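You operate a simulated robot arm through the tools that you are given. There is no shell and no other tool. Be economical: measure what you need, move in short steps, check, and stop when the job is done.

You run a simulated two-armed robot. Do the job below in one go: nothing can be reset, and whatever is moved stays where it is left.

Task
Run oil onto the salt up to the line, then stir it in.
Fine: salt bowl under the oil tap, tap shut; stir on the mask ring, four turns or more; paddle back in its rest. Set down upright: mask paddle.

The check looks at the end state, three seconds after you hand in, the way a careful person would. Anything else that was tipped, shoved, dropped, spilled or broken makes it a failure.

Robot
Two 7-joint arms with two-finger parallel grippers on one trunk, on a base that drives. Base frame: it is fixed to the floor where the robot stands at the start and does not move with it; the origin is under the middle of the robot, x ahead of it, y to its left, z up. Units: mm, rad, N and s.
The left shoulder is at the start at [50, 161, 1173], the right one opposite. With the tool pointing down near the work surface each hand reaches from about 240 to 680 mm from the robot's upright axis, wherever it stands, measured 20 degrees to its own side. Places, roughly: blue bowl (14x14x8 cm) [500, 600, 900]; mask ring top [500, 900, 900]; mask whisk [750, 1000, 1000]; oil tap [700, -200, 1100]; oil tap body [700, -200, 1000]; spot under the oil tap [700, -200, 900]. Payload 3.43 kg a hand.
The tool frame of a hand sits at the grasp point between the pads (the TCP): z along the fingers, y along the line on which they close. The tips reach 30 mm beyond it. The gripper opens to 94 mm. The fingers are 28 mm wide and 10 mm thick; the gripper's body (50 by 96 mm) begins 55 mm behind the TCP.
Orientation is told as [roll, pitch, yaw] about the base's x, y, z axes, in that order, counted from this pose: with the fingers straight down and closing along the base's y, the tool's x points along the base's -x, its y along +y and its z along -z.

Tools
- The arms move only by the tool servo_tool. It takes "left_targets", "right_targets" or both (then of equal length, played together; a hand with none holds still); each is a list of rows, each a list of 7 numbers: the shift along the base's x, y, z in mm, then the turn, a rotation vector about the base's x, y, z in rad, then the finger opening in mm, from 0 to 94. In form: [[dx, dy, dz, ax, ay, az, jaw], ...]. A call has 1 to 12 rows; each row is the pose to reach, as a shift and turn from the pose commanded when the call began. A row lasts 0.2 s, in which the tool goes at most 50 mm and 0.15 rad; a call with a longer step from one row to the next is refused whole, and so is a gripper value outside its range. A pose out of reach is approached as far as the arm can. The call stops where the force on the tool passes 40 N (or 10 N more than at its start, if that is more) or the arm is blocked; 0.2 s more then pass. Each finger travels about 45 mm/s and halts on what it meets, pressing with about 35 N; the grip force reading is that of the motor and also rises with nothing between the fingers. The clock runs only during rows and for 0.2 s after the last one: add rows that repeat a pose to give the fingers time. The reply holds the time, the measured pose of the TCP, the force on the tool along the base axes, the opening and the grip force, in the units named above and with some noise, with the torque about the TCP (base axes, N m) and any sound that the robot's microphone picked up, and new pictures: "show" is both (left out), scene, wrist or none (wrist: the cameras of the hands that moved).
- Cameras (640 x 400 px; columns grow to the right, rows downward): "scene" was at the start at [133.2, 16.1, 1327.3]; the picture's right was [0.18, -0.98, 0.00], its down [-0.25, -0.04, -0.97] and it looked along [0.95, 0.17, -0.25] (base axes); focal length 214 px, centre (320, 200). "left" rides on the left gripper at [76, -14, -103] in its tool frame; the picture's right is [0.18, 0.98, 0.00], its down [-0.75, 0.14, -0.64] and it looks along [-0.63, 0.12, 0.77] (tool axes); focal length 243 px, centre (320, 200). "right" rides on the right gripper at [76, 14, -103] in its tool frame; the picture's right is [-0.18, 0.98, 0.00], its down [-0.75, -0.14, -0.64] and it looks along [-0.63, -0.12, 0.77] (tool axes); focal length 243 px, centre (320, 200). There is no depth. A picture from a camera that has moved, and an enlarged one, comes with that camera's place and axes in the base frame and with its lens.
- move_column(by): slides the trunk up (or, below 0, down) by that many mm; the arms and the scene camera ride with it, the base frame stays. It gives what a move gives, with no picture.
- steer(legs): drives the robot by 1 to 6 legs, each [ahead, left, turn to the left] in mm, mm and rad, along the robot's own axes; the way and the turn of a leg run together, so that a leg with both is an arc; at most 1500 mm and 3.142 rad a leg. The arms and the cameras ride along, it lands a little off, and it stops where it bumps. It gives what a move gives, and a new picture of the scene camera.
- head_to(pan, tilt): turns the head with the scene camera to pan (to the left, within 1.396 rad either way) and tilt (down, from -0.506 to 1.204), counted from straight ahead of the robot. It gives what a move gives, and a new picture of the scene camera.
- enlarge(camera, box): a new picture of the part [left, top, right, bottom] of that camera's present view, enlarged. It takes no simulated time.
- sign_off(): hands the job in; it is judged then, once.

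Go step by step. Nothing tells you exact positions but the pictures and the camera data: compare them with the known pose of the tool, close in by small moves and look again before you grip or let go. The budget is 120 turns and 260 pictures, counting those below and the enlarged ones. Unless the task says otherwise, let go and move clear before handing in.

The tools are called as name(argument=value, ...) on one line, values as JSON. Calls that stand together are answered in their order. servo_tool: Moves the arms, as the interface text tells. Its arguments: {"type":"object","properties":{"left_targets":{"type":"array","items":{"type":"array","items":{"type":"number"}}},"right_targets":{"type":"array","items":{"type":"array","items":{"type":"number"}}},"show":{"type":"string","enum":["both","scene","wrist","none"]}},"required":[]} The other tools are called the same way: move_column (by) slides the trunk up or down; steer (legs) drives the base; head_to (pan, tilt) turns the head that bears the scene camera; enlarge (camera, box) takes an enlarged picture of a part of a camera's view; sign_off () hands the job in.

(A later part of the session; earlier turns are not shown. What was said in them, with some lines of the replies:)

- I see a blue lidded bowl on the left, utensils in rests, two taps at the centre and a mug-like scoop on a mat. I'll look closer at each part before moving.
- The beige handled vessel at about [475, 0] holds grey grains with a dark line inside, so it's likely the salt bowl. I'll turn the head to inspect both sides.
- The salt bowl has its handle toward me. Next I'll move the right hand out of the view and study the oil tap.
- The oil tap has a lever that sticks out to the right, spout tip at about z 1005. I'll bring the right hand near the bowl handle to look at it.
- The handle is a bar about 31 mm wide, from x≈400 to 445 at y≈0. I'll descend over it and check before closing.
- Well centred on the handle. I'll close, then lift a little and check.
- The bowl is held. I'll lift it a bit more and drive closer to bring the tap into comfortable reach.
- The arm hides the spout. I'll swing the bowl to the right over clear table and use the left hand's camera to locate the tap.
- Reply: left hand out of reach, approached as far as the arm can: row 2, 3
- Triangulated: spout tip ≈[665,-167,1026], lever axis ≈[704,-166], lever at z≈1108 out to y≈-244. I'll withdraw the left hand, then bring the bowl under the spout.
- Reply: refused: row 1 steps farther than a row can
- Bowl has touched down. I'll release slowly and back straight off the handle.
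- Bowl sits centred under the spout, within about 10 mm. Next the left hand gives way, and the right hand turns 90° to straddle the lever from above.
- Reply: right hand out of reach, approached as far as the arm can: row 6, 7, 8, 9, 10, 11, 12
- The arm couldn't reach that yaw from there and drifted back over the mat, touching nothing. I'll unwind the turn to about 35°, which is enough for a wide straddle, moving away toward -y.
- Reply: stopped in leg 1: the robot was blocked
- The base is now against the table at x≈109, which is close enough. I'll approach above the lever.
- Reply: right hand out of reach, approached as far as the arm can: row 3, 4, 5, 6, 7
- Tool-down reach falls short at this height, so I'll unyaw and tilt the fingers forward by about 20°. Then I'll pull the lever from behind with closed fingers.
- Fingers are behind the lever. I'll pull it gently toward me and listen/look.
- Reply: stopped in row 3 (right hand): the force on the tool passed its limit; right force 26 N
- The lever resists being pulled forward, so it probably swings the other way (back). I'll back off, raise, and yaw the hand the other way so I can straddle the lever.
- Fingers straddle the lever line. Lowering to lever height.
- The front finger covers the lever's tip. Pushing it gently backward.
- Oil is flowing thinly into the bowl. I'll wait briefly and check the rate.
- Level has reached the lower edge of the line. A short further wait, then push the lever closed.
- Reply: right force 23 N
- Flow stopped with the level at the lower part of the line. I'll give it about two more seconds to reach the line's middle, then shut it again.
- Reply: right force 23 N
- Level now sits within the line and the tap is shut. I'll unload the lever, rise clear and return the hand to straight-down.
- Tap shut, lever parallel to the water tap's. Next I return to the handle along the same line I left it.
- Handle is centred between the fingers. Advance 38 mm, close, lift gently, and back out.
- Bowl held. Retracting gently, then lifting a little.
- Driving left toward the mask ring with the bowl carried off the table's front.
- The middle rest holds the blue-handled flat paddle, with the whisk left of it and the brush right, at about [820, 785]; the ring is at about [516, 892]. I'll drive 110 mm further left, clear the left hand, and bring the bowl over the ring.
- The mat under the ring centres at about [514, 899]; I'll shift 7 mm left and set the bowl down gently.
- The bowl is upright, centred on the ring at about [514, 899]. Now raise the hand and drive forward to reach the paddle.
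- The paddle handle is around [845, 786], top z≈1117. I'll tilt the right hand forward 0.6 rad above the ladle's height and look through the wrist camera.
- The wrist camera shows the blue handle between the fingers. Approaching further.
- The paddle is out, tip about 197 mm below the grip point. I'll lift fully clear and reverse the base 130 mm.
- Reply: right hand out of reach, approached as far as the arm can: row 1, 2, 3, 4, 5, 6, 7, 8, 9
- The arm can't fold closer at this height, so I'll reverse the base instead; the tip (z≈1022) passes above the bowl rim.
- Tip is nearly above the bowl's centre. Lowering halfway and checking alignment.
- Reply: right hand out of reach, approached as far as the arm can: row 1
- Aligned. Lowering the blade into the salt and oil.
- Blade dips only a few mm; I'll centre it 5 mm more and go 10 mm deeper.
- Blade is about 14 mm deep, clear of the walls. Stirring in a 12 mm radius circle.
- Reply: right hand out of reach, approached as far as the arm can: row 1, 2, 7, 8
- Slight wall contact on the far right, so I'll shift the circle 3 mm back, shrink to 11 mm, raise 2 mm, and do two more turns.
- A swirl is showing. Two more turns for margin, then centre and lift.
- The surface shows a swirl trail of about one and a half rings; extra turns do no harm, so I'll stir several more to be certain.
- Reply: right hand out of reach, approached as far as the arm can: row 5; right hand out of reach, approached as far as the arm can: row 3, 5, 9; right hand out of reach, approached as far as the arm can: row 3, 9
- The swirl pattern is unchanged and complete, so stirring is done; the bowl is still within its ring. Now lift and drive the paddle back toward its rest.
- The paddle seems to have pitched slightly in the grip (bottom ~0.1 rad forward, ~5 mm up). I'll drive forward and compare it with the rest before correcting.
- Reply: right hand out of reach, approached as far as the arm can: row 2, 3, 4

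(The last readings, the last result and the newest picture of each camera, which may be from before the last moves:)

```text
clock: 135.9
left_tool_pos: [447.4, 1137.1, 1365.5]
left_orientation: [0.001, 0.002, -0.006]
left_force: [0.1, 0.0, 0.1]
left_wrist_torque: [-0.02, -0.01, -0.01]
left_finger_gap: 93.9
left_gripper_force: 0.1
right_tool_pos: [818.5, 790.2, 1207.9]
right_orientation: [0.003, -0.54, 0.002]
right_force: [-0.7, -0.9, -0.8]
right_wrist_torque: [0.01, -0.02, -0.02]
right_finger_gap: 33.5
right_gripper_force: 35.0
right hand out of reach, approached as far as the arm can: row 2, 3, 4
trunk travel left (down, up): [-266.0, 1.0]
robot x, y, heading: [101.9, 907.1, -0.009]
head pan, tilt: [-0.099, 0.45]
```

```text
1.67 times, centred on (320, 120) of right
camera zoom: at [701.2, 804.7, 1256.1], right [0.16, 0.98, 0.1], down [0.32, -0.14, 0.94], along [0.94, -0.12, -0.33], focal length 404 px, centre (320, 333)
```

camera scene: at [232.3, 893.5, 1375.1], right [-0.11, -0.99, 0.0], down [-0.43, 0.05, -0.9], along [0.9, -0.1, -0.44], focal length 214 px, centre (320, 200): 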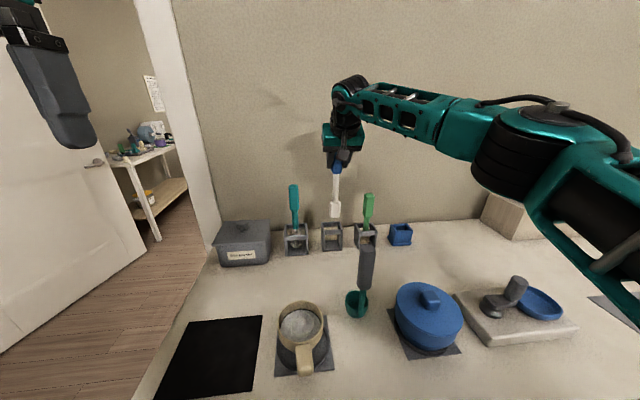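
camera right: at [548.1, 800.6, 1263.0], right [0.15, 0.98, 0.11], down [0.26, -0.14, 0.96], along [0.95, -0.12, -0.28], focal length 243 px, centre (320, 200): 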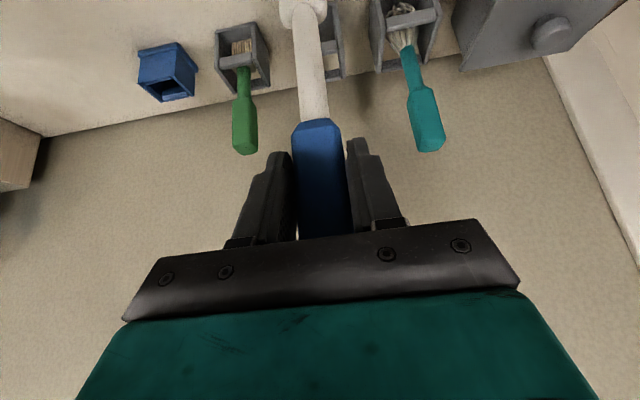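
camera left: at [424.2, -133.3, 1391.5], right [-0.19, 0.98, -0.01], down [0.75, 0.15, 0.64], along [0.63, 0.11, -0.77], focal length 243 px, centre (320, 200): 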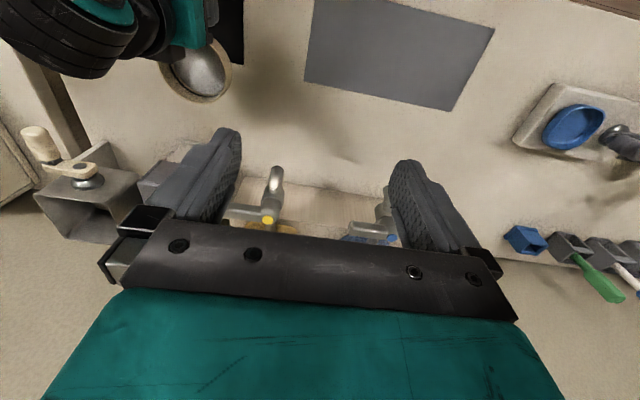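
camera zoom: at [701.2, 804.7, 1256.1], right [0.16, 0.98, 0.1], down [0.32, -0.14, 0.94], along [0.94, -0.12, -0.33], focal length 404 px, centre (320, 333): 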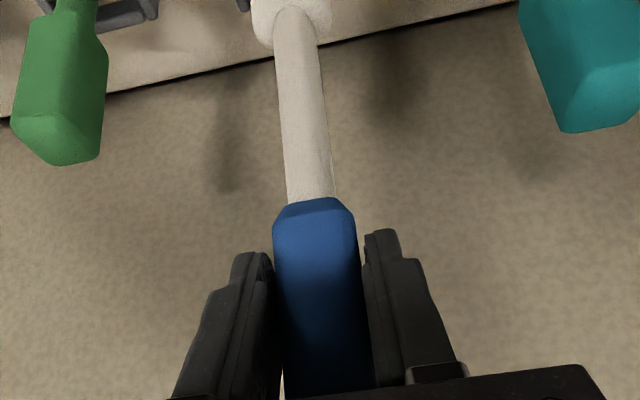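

steer(legs=[[12, 0, 0]])

servo_tool(right_targets=[[5, 0, -8, 0, 0, 0, 15], [9, 0, -14, 0, 0, 0, 15], [9, 0, -14, 0, 0, 0, 15]], show="none")

enlarge(camera="scene", box=[300, 170, 370, 260])

```text
clock: 136.6
left_tool_pos: [461.2, 1136.9, 1363.9]
left_orientation: [0.0, 0.002, -0.006]
left_force: [0.4, -0.2, 0.5]
left_wrist_torque: [0.02, -0.03, 0.01]
left_finger_gap: 94.2
left_gripper_force: 0.0
right_tool_pos: [830.6, 789.5, 1206.9]
right_orientation: [0.003, -0.542, -0.001]
right_force: [0.1, 0.6, -0.8]
right_wrist_torque: [0.02, 0.04, 0.03]
right_finger_gap: 33.2
right_gripper_force: 34.8
trunk travel left (down, up): [-266.0, 1.0]
robot x, y, heading: [110.4, 904.0, -0.01]
head pan, tilt: [-0.099, 0.45]
camera scene: at [244.4, 893.3, 1375.1], right [-0.11, -0.99, 0.0], down [-0.43, 0.05, -0.9], along [0.89, -0.1, -0.44], focal length 214 px, centre (320, 200)
```

scene: 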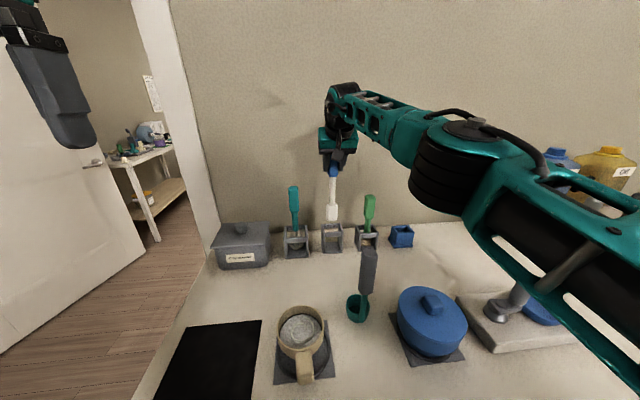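

```text
clock: 137.4
left_tool_pos: [458.9, 1138.2, 1363.9]
left_orientation: [-0.001, 0.002, -0.006]
left_force: [0.0, 0.0, -0.5]
left_wrist_torque: [0.02, 0.01, 0.05]
left_finger_gap: 93.9
left_gripper_force: 0.0
right_tool_pos: [834.0, 787.1, 1191.7]
right_orientation: [0.004, -0.541, -0.001]
right_force: [0.6, -0.2, -0.8]
right_wrist_torque: [-0.01, 0.06, -0.02]
right_finger_gap: 33.2
right_gripper_force: 34.6
right hand out of reach, approached as far as the arm can: row 2, 3
trunk travel left (down, up): [-266.0, 1.0]
robot x, y, heading: [113.8, 901.7, -0.012]
head pan, tilt: [-0.099, 0.45]
```

```text
4.44 times, centred on (335, 215) of scene
camera zoom: at [244.0, 893.4, 1375.1], right [-0.11, -0.99, 0.0], down [-0.43, 0.05, -0.9], along [0.9, -0.1, -0.44], focal length 953 px, centre (253, 133)
```

zoom: 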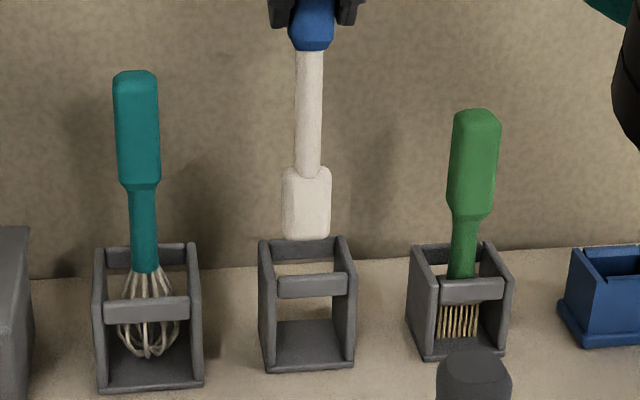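

The blade lines up with the empty middle rest. Lowering halfway, 4 mm nearer to me.

servo_tool(right_targets=[[-4, 1, -6, 0, 0, 0, 15], [-4, 1, -16, 0, 0, 0, 15], [-4, 1, -28, 0, 0, 0, 15], [-4, 1, -40, 0, 0, 0, 15]], show="none")

enlarge(camera="scene", box=[300, 170, 370, 260])

```text
clock: 138.4
left_tool_pos: [459.7, 1137.6, 1363.4]
left_orientation: [0.001, 0.002, -0.008]
left_force: [0.0, 0.1, 0.4]
left_wrist_torque: [-0.04, -0.04, -0.01]
left_finger_gap: 93.6
left_gripper_force: 0.0
right_tool_pos: [829.1, 790.1, 1152.5]
right_orientation: [0.003, -0.539, 0.0]
right_force: [-0.7, 0.0, -1.1]
right_wrist_torque: [0.02, 0.0, 0.0]
right_finger_gap: 33.3
right_gripper_force: 34.9
trunk travel left (down, up): [-266.0, 1.0]
robot x, y, heading: [109.0, 901.1, -0.014]
head pan, tilt: [-0.099, 0.45]
```

```text
4.44 times, centred on (335, 215) of scene
camera zoom: at [244.3, 893.4, 1375.0], right [-0.11, -0.99, 0.0], down [-0.43, 0.05, -0.9], along [0.89, -0.1, -0.44], focal length 953 px, centre (253, 133)
```

zoom: 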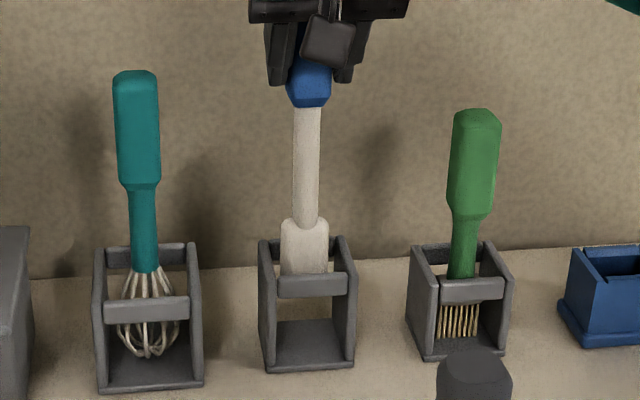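

servo_tool(right_targets=[[0, -3, -8, 0, 0, 0, 15], [0, -3, -20, 0, 0, 0, 15], [0, -3, -32, 0, 0, 0, 15], [0, -3, -42, 0, 0, 0, 15], [0, -3, -48, 0, 0, 0, 15]], show="none")

enlarge(camera="scene", box=[300, 170, 370, 260])

```text
clock: 139.6
left_tool_pos: [458.9, 1137.3, 1363.5]
left_orientation: [-0.001, 0.0, -0.008]
left_force: [-0.5, -1.0, 0.0]
left_wrist_torque: [0.0, 0.04, 0.0]
left_finger_gap: 94.1
left_gripper_force: 0.1
right_tool_pos: [828.1, 786.3, 1105.0]
right_orientation: [0.002, -0.541, 0.001]
right_force: [0.3, 0.7, -1.3]
right_wrist_torque: [-0.03, 0.05, -0.03]
right_finger_gap: 33.1
right_gripper_force: 35.2
trunk travel left (down, up): [-266.0, 1.0]
robot x, y, heading: [113.0, 902.2, -0.012]
head pan, tilt: [-0.099, 0.45]
```

```text
4.44 times, centred on (335, 215) of scene
camera zoom: at [244.2, 893.2, 1375.0], right [-0.11, -0.99, 0.0], down [-0.43, 0.05, -0.9], along [0.89, -0.1, -0.44], focal length 953 px, centre (253, 133)
```

zoom: 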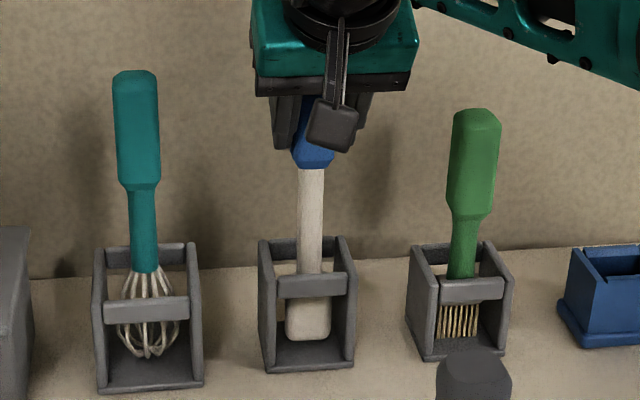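

servo_tool(right_targets=[[0, 0, -3, 0, 0, 0, 15], [0, 0, -5, 0, 0, 0, 15], [0, 0, -7, 0, 0, 0, 15]], show="none")

enlarge(camera="scene", box=[300, 170, 370, 260])

```text
clock: 140.4
left_tool_pos: [458.6, 1137.7, 1364.2]
left_orientation: [-0.001, 0.0, -0.008]
left_force: [0.0, -0.4, -0.6]
left_wrist_torque: [-0.01, -0.03, 0.01]
left_finger_gap: 94.1
left_gripper_force: 0.0
right_tool_pos: [829.4, 786.5, 1098.0]
right_orientation: [0.004, -0.545, 0.0]
right_force: [-0.7, 1.5, 3.6]
right_wrist_torque: [-0.09, 0.05, -0.02]
right_finger_gap: 33.2
right_gripper_force: 35.1
trunk travel left (down, up): [-266.0, 1.0]
robot x, y, heading: [110.2, 901.4, -0.013]
head pan, tilt: [-0.099, 0.45]
```

```text
4.44 times, centred on (335, 215) of scene
camera zoom: at [243.5, 893.4, 1375.2], right [-0.11, -0.99, 0.0], down [-0.43, 0.05, -0.9], along [0.9, -0.1, -0.43], focal length 953 px, centre (253, 133)
```

zoom: 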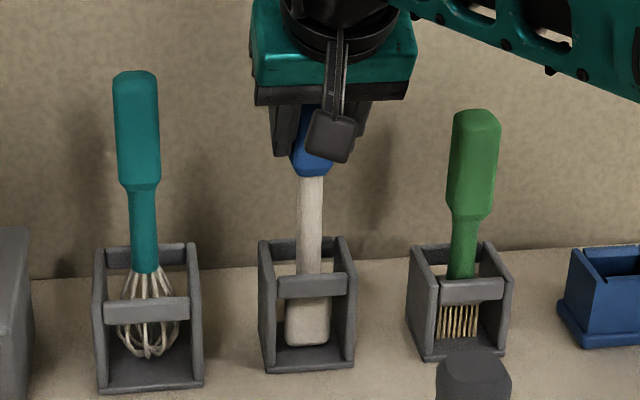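

The paddle touched its floor. Releasing gently and backing out along the finger axis.

servo_tool(right_targets=[[0, 0, 0, 0, 0, 0, 33], [0, 0, 0, 0, 0, 0, 36], [0, 0, 0, 0, 0, 0, 42], [0, 0, 0, 0, 0, 0, 54], [0, 0, 0, 0, 0, 0, 66], [0, 0, 0, 0, 0, 0, 70], [0, 0, 0, 0, 0, 0, 70]], show="wrist")

enlarge(camera="scene", box=[300, 170, 370, 260])

```text
clock: 142.0
left_tool_pos: [458.2, 1136.8, 1365.3]
left_orientation: [0.0, 0.002, -0.007]
left_force: [-0.1, 0.4, 0.5]
left_wrist_torque: [0.01, -0.02, -0.01]
left_finger_gap: 93.8
left_gripper_force: 0.1
right_tool_pos: [829.3, 787.3, 1097.5]
right_orientation: [0.004, -0.541, 0.0]
right_force: [-0.2, 0.4, -0.6]
right_wrist_torque: [0.03, 0.01, -0.03]
right_finger_gap: 69.9
right_gripper_force: 0.1
trunk travel left (down, up): [-266.0, 1.0]
robot x, y, heading: [111.4, 902.0, -0.007]
head pan, tilt: [-0.099, 0.45]
camera right: at [712.8, 801.2, 1146.0], right [0.16, 0.98, 0.1], down [0.32, -0.14, 0.94], along [0.94, -0.12, -0.33], focal length 243 px, centre (320, 200)
```

right: 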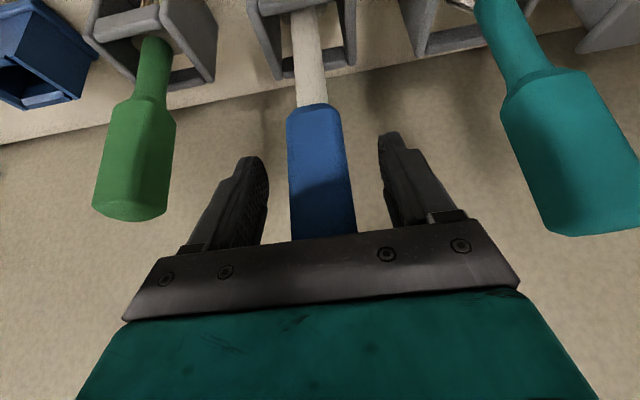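

```text
4.44 times, centred on (335, 215) of scene
camera zoom: at [244.0, 893.3, 1375.1], right [-0.11, -0.99, 0.0], down [-0.43, 0.05, -0.9], along [0.9, -0.1, -0.44], focal length 953 px, centre (253, 133)
```

zoom: 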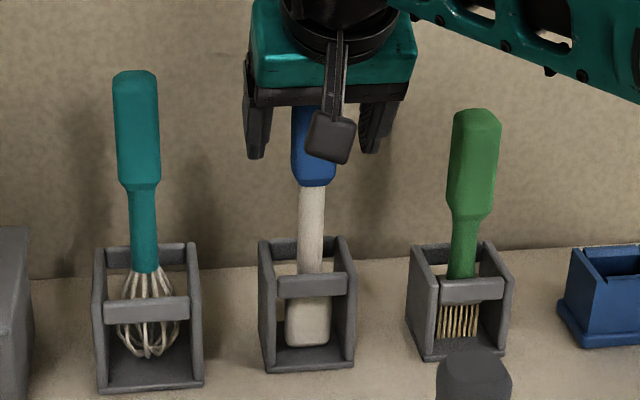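

Released; it stands in the rest. Backing the hand straight up along its axis, then checking.

servo_tool(right_targets=[[-12, 0, 20, 0, 0, 0, 70], [-25, 0, 42, 0, 0, 0, 70], [-42, 0, 70, 0, 0, 0, 70], [-70, 0, 95, 0, 0, 0, 70], [-110, 0, 105, 0, 0, 0, 70], [-150, 0, 110, 0, 0, 0, 70]], show="none")

enlarge(camera="scene", box=[220, 140, 480, 390])

enlarge(camera="scene", box=[270, 290, 340, 390])

```text
clock: 143.4
left_tool_pos: [456.8, 1137.6, 1365.2]
left_orientation: [0.001, -0.001, -0.008]
left_force: [-0.3, -0.2, -0.1]
left_wrist_torque: [-0.02, 0.0, 0.01]
left_finger_gap: 94.2
left_gripper_force: 0.0
right_tool_pos: [679.6, 786.4, 1207.1]
right_orientation: [0.003, -0.542, -0.001]
right_force: [0.1, 0.3, -0.6]
right_wrist_torque: [0.01, 0.0, -0.02]
right_finger_gap: 69.9
right_gripper_force: 0.0
trunk travel left (down, up): [-266.0, 1.0]
robot x, y, heading: [113.6, 905.5, -0.007]
head pan, tilt: [-0.099, 0.45]
```

```text
1.60 times, centred on (350, 265) of scene
camera zoom: at [243.4, 893.1, 1375.2], right [-0.11, -0.99, 0.0], down [-0.43, 0.05, -0.9], along [0.9, -0.1, -0.43], focal length 343 px, centre (272, 96)
```

zoom: 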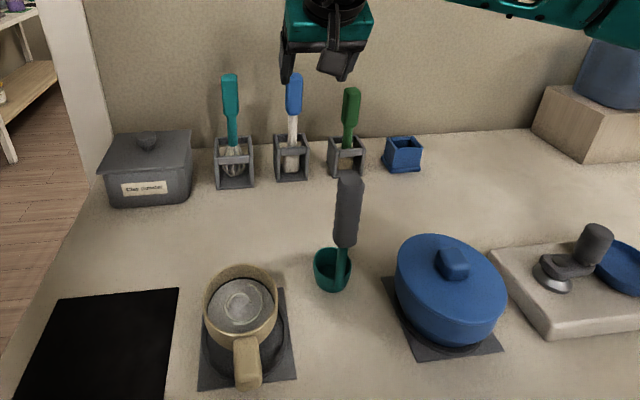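

```text
4.00 times, centred on (305, 340) of scene
camera zoom: at [243.4, 893.1, 1375.2], right [-0.11, -0.99, 0.0], down [-0.43, 0.05, -0.9], along [0.9, -0.1, -0.43], focal length 858 px, centre (380, -360)
```

zoom: 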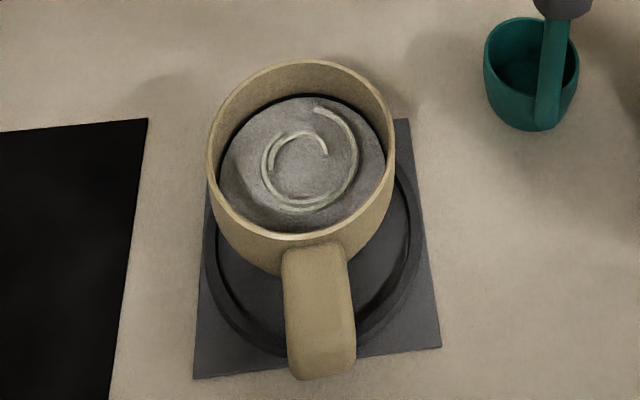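

Paddle stands in its rest, bowl sits stirred on the ring. One last look at the oil tap.

head_to(pan=-1.1, tilt=0.35)

enlarge(camera="scene", box=[200, 100, 440, 300])

```text
clock: 144.7
left_tool_pos: [458.2, 1137.5, 1364.0]
left_orientation: [0.001, 0.001, -0.006]
left_force: [-0.1, 0.5, 0.3]
left_wrist_torque: [0.01, 0.01, 0.01]
left_finger_gap: 94.0
left_gripper_force: 0.1
right_tool_pos: [681.0, 786.0, 1207.2]
right_orientation: [0.005, -0.541, 0.0]
right_force: [-0.7, 0.0, 0.1]
right_wrist_torque: [-0.02, 0.01, 0.02]
right_finger_gap: 69.7
right_gripper_force: 0.1
trunk travel left (down, up): [-266.0, 1.0]
robot x, y, heading: [108.3, 907.6, -0.007]
head pan, tilt: [-1.1, 0.351]
camera scene: at [194.2, 820.0, 1384.3], right [-0.9, -0.45, 0.0], down [-0.15, 0.31, -0.94], along [0.42, -0.84, -0.34], focal length 214 px, centre (320, 200)
```

scene: 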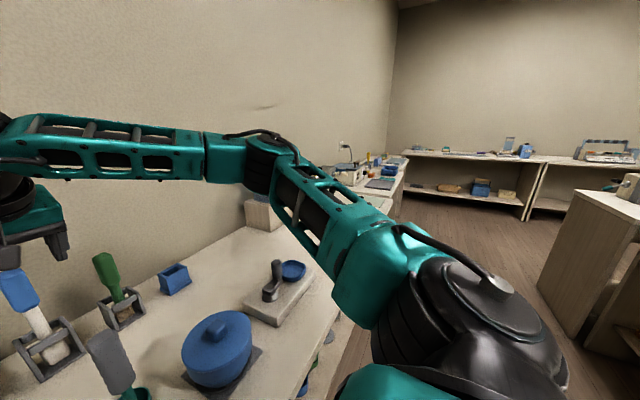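

```text
2.00 times, centred on (320, 200) of scene
camera zoom: at [194.2, 820.0, 1384.3], right [-0.9, -0.45, 0.0], down [-0.15, 0.31, -0.94], along [0.42, -0.84, -0.34], focal length 429 px, centre (320, 200)
```

zoom: 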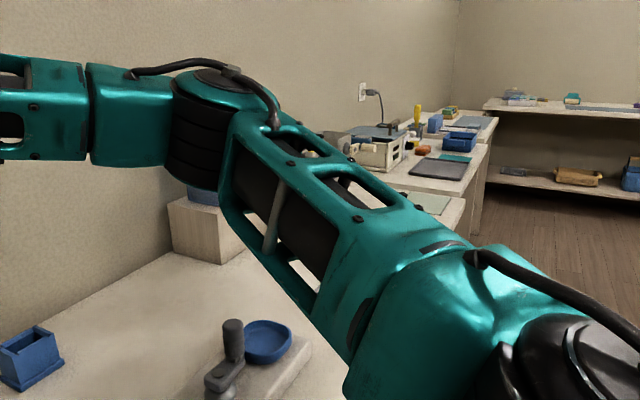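

The arm hides the tap in this view, but I saw it closed with no stream after I released the lever. The hands are clear and everything else is in place, so I'm handing in.

sign_off()

```text
The job is handed in.
```

I ran oil onto the salt up to the line, shut the tap, stirred the mix well past four turns on the mask ring, and put the mask paddle back upright in its rest. When I released the tap lever it was closed with no drip. In my last look before handing in, the arm blocked the view of the tap.

The paddle touched the bowl wall while stirring, which moved the bowl about 4 mm. It is still upright inside the ring and nothing spilled.
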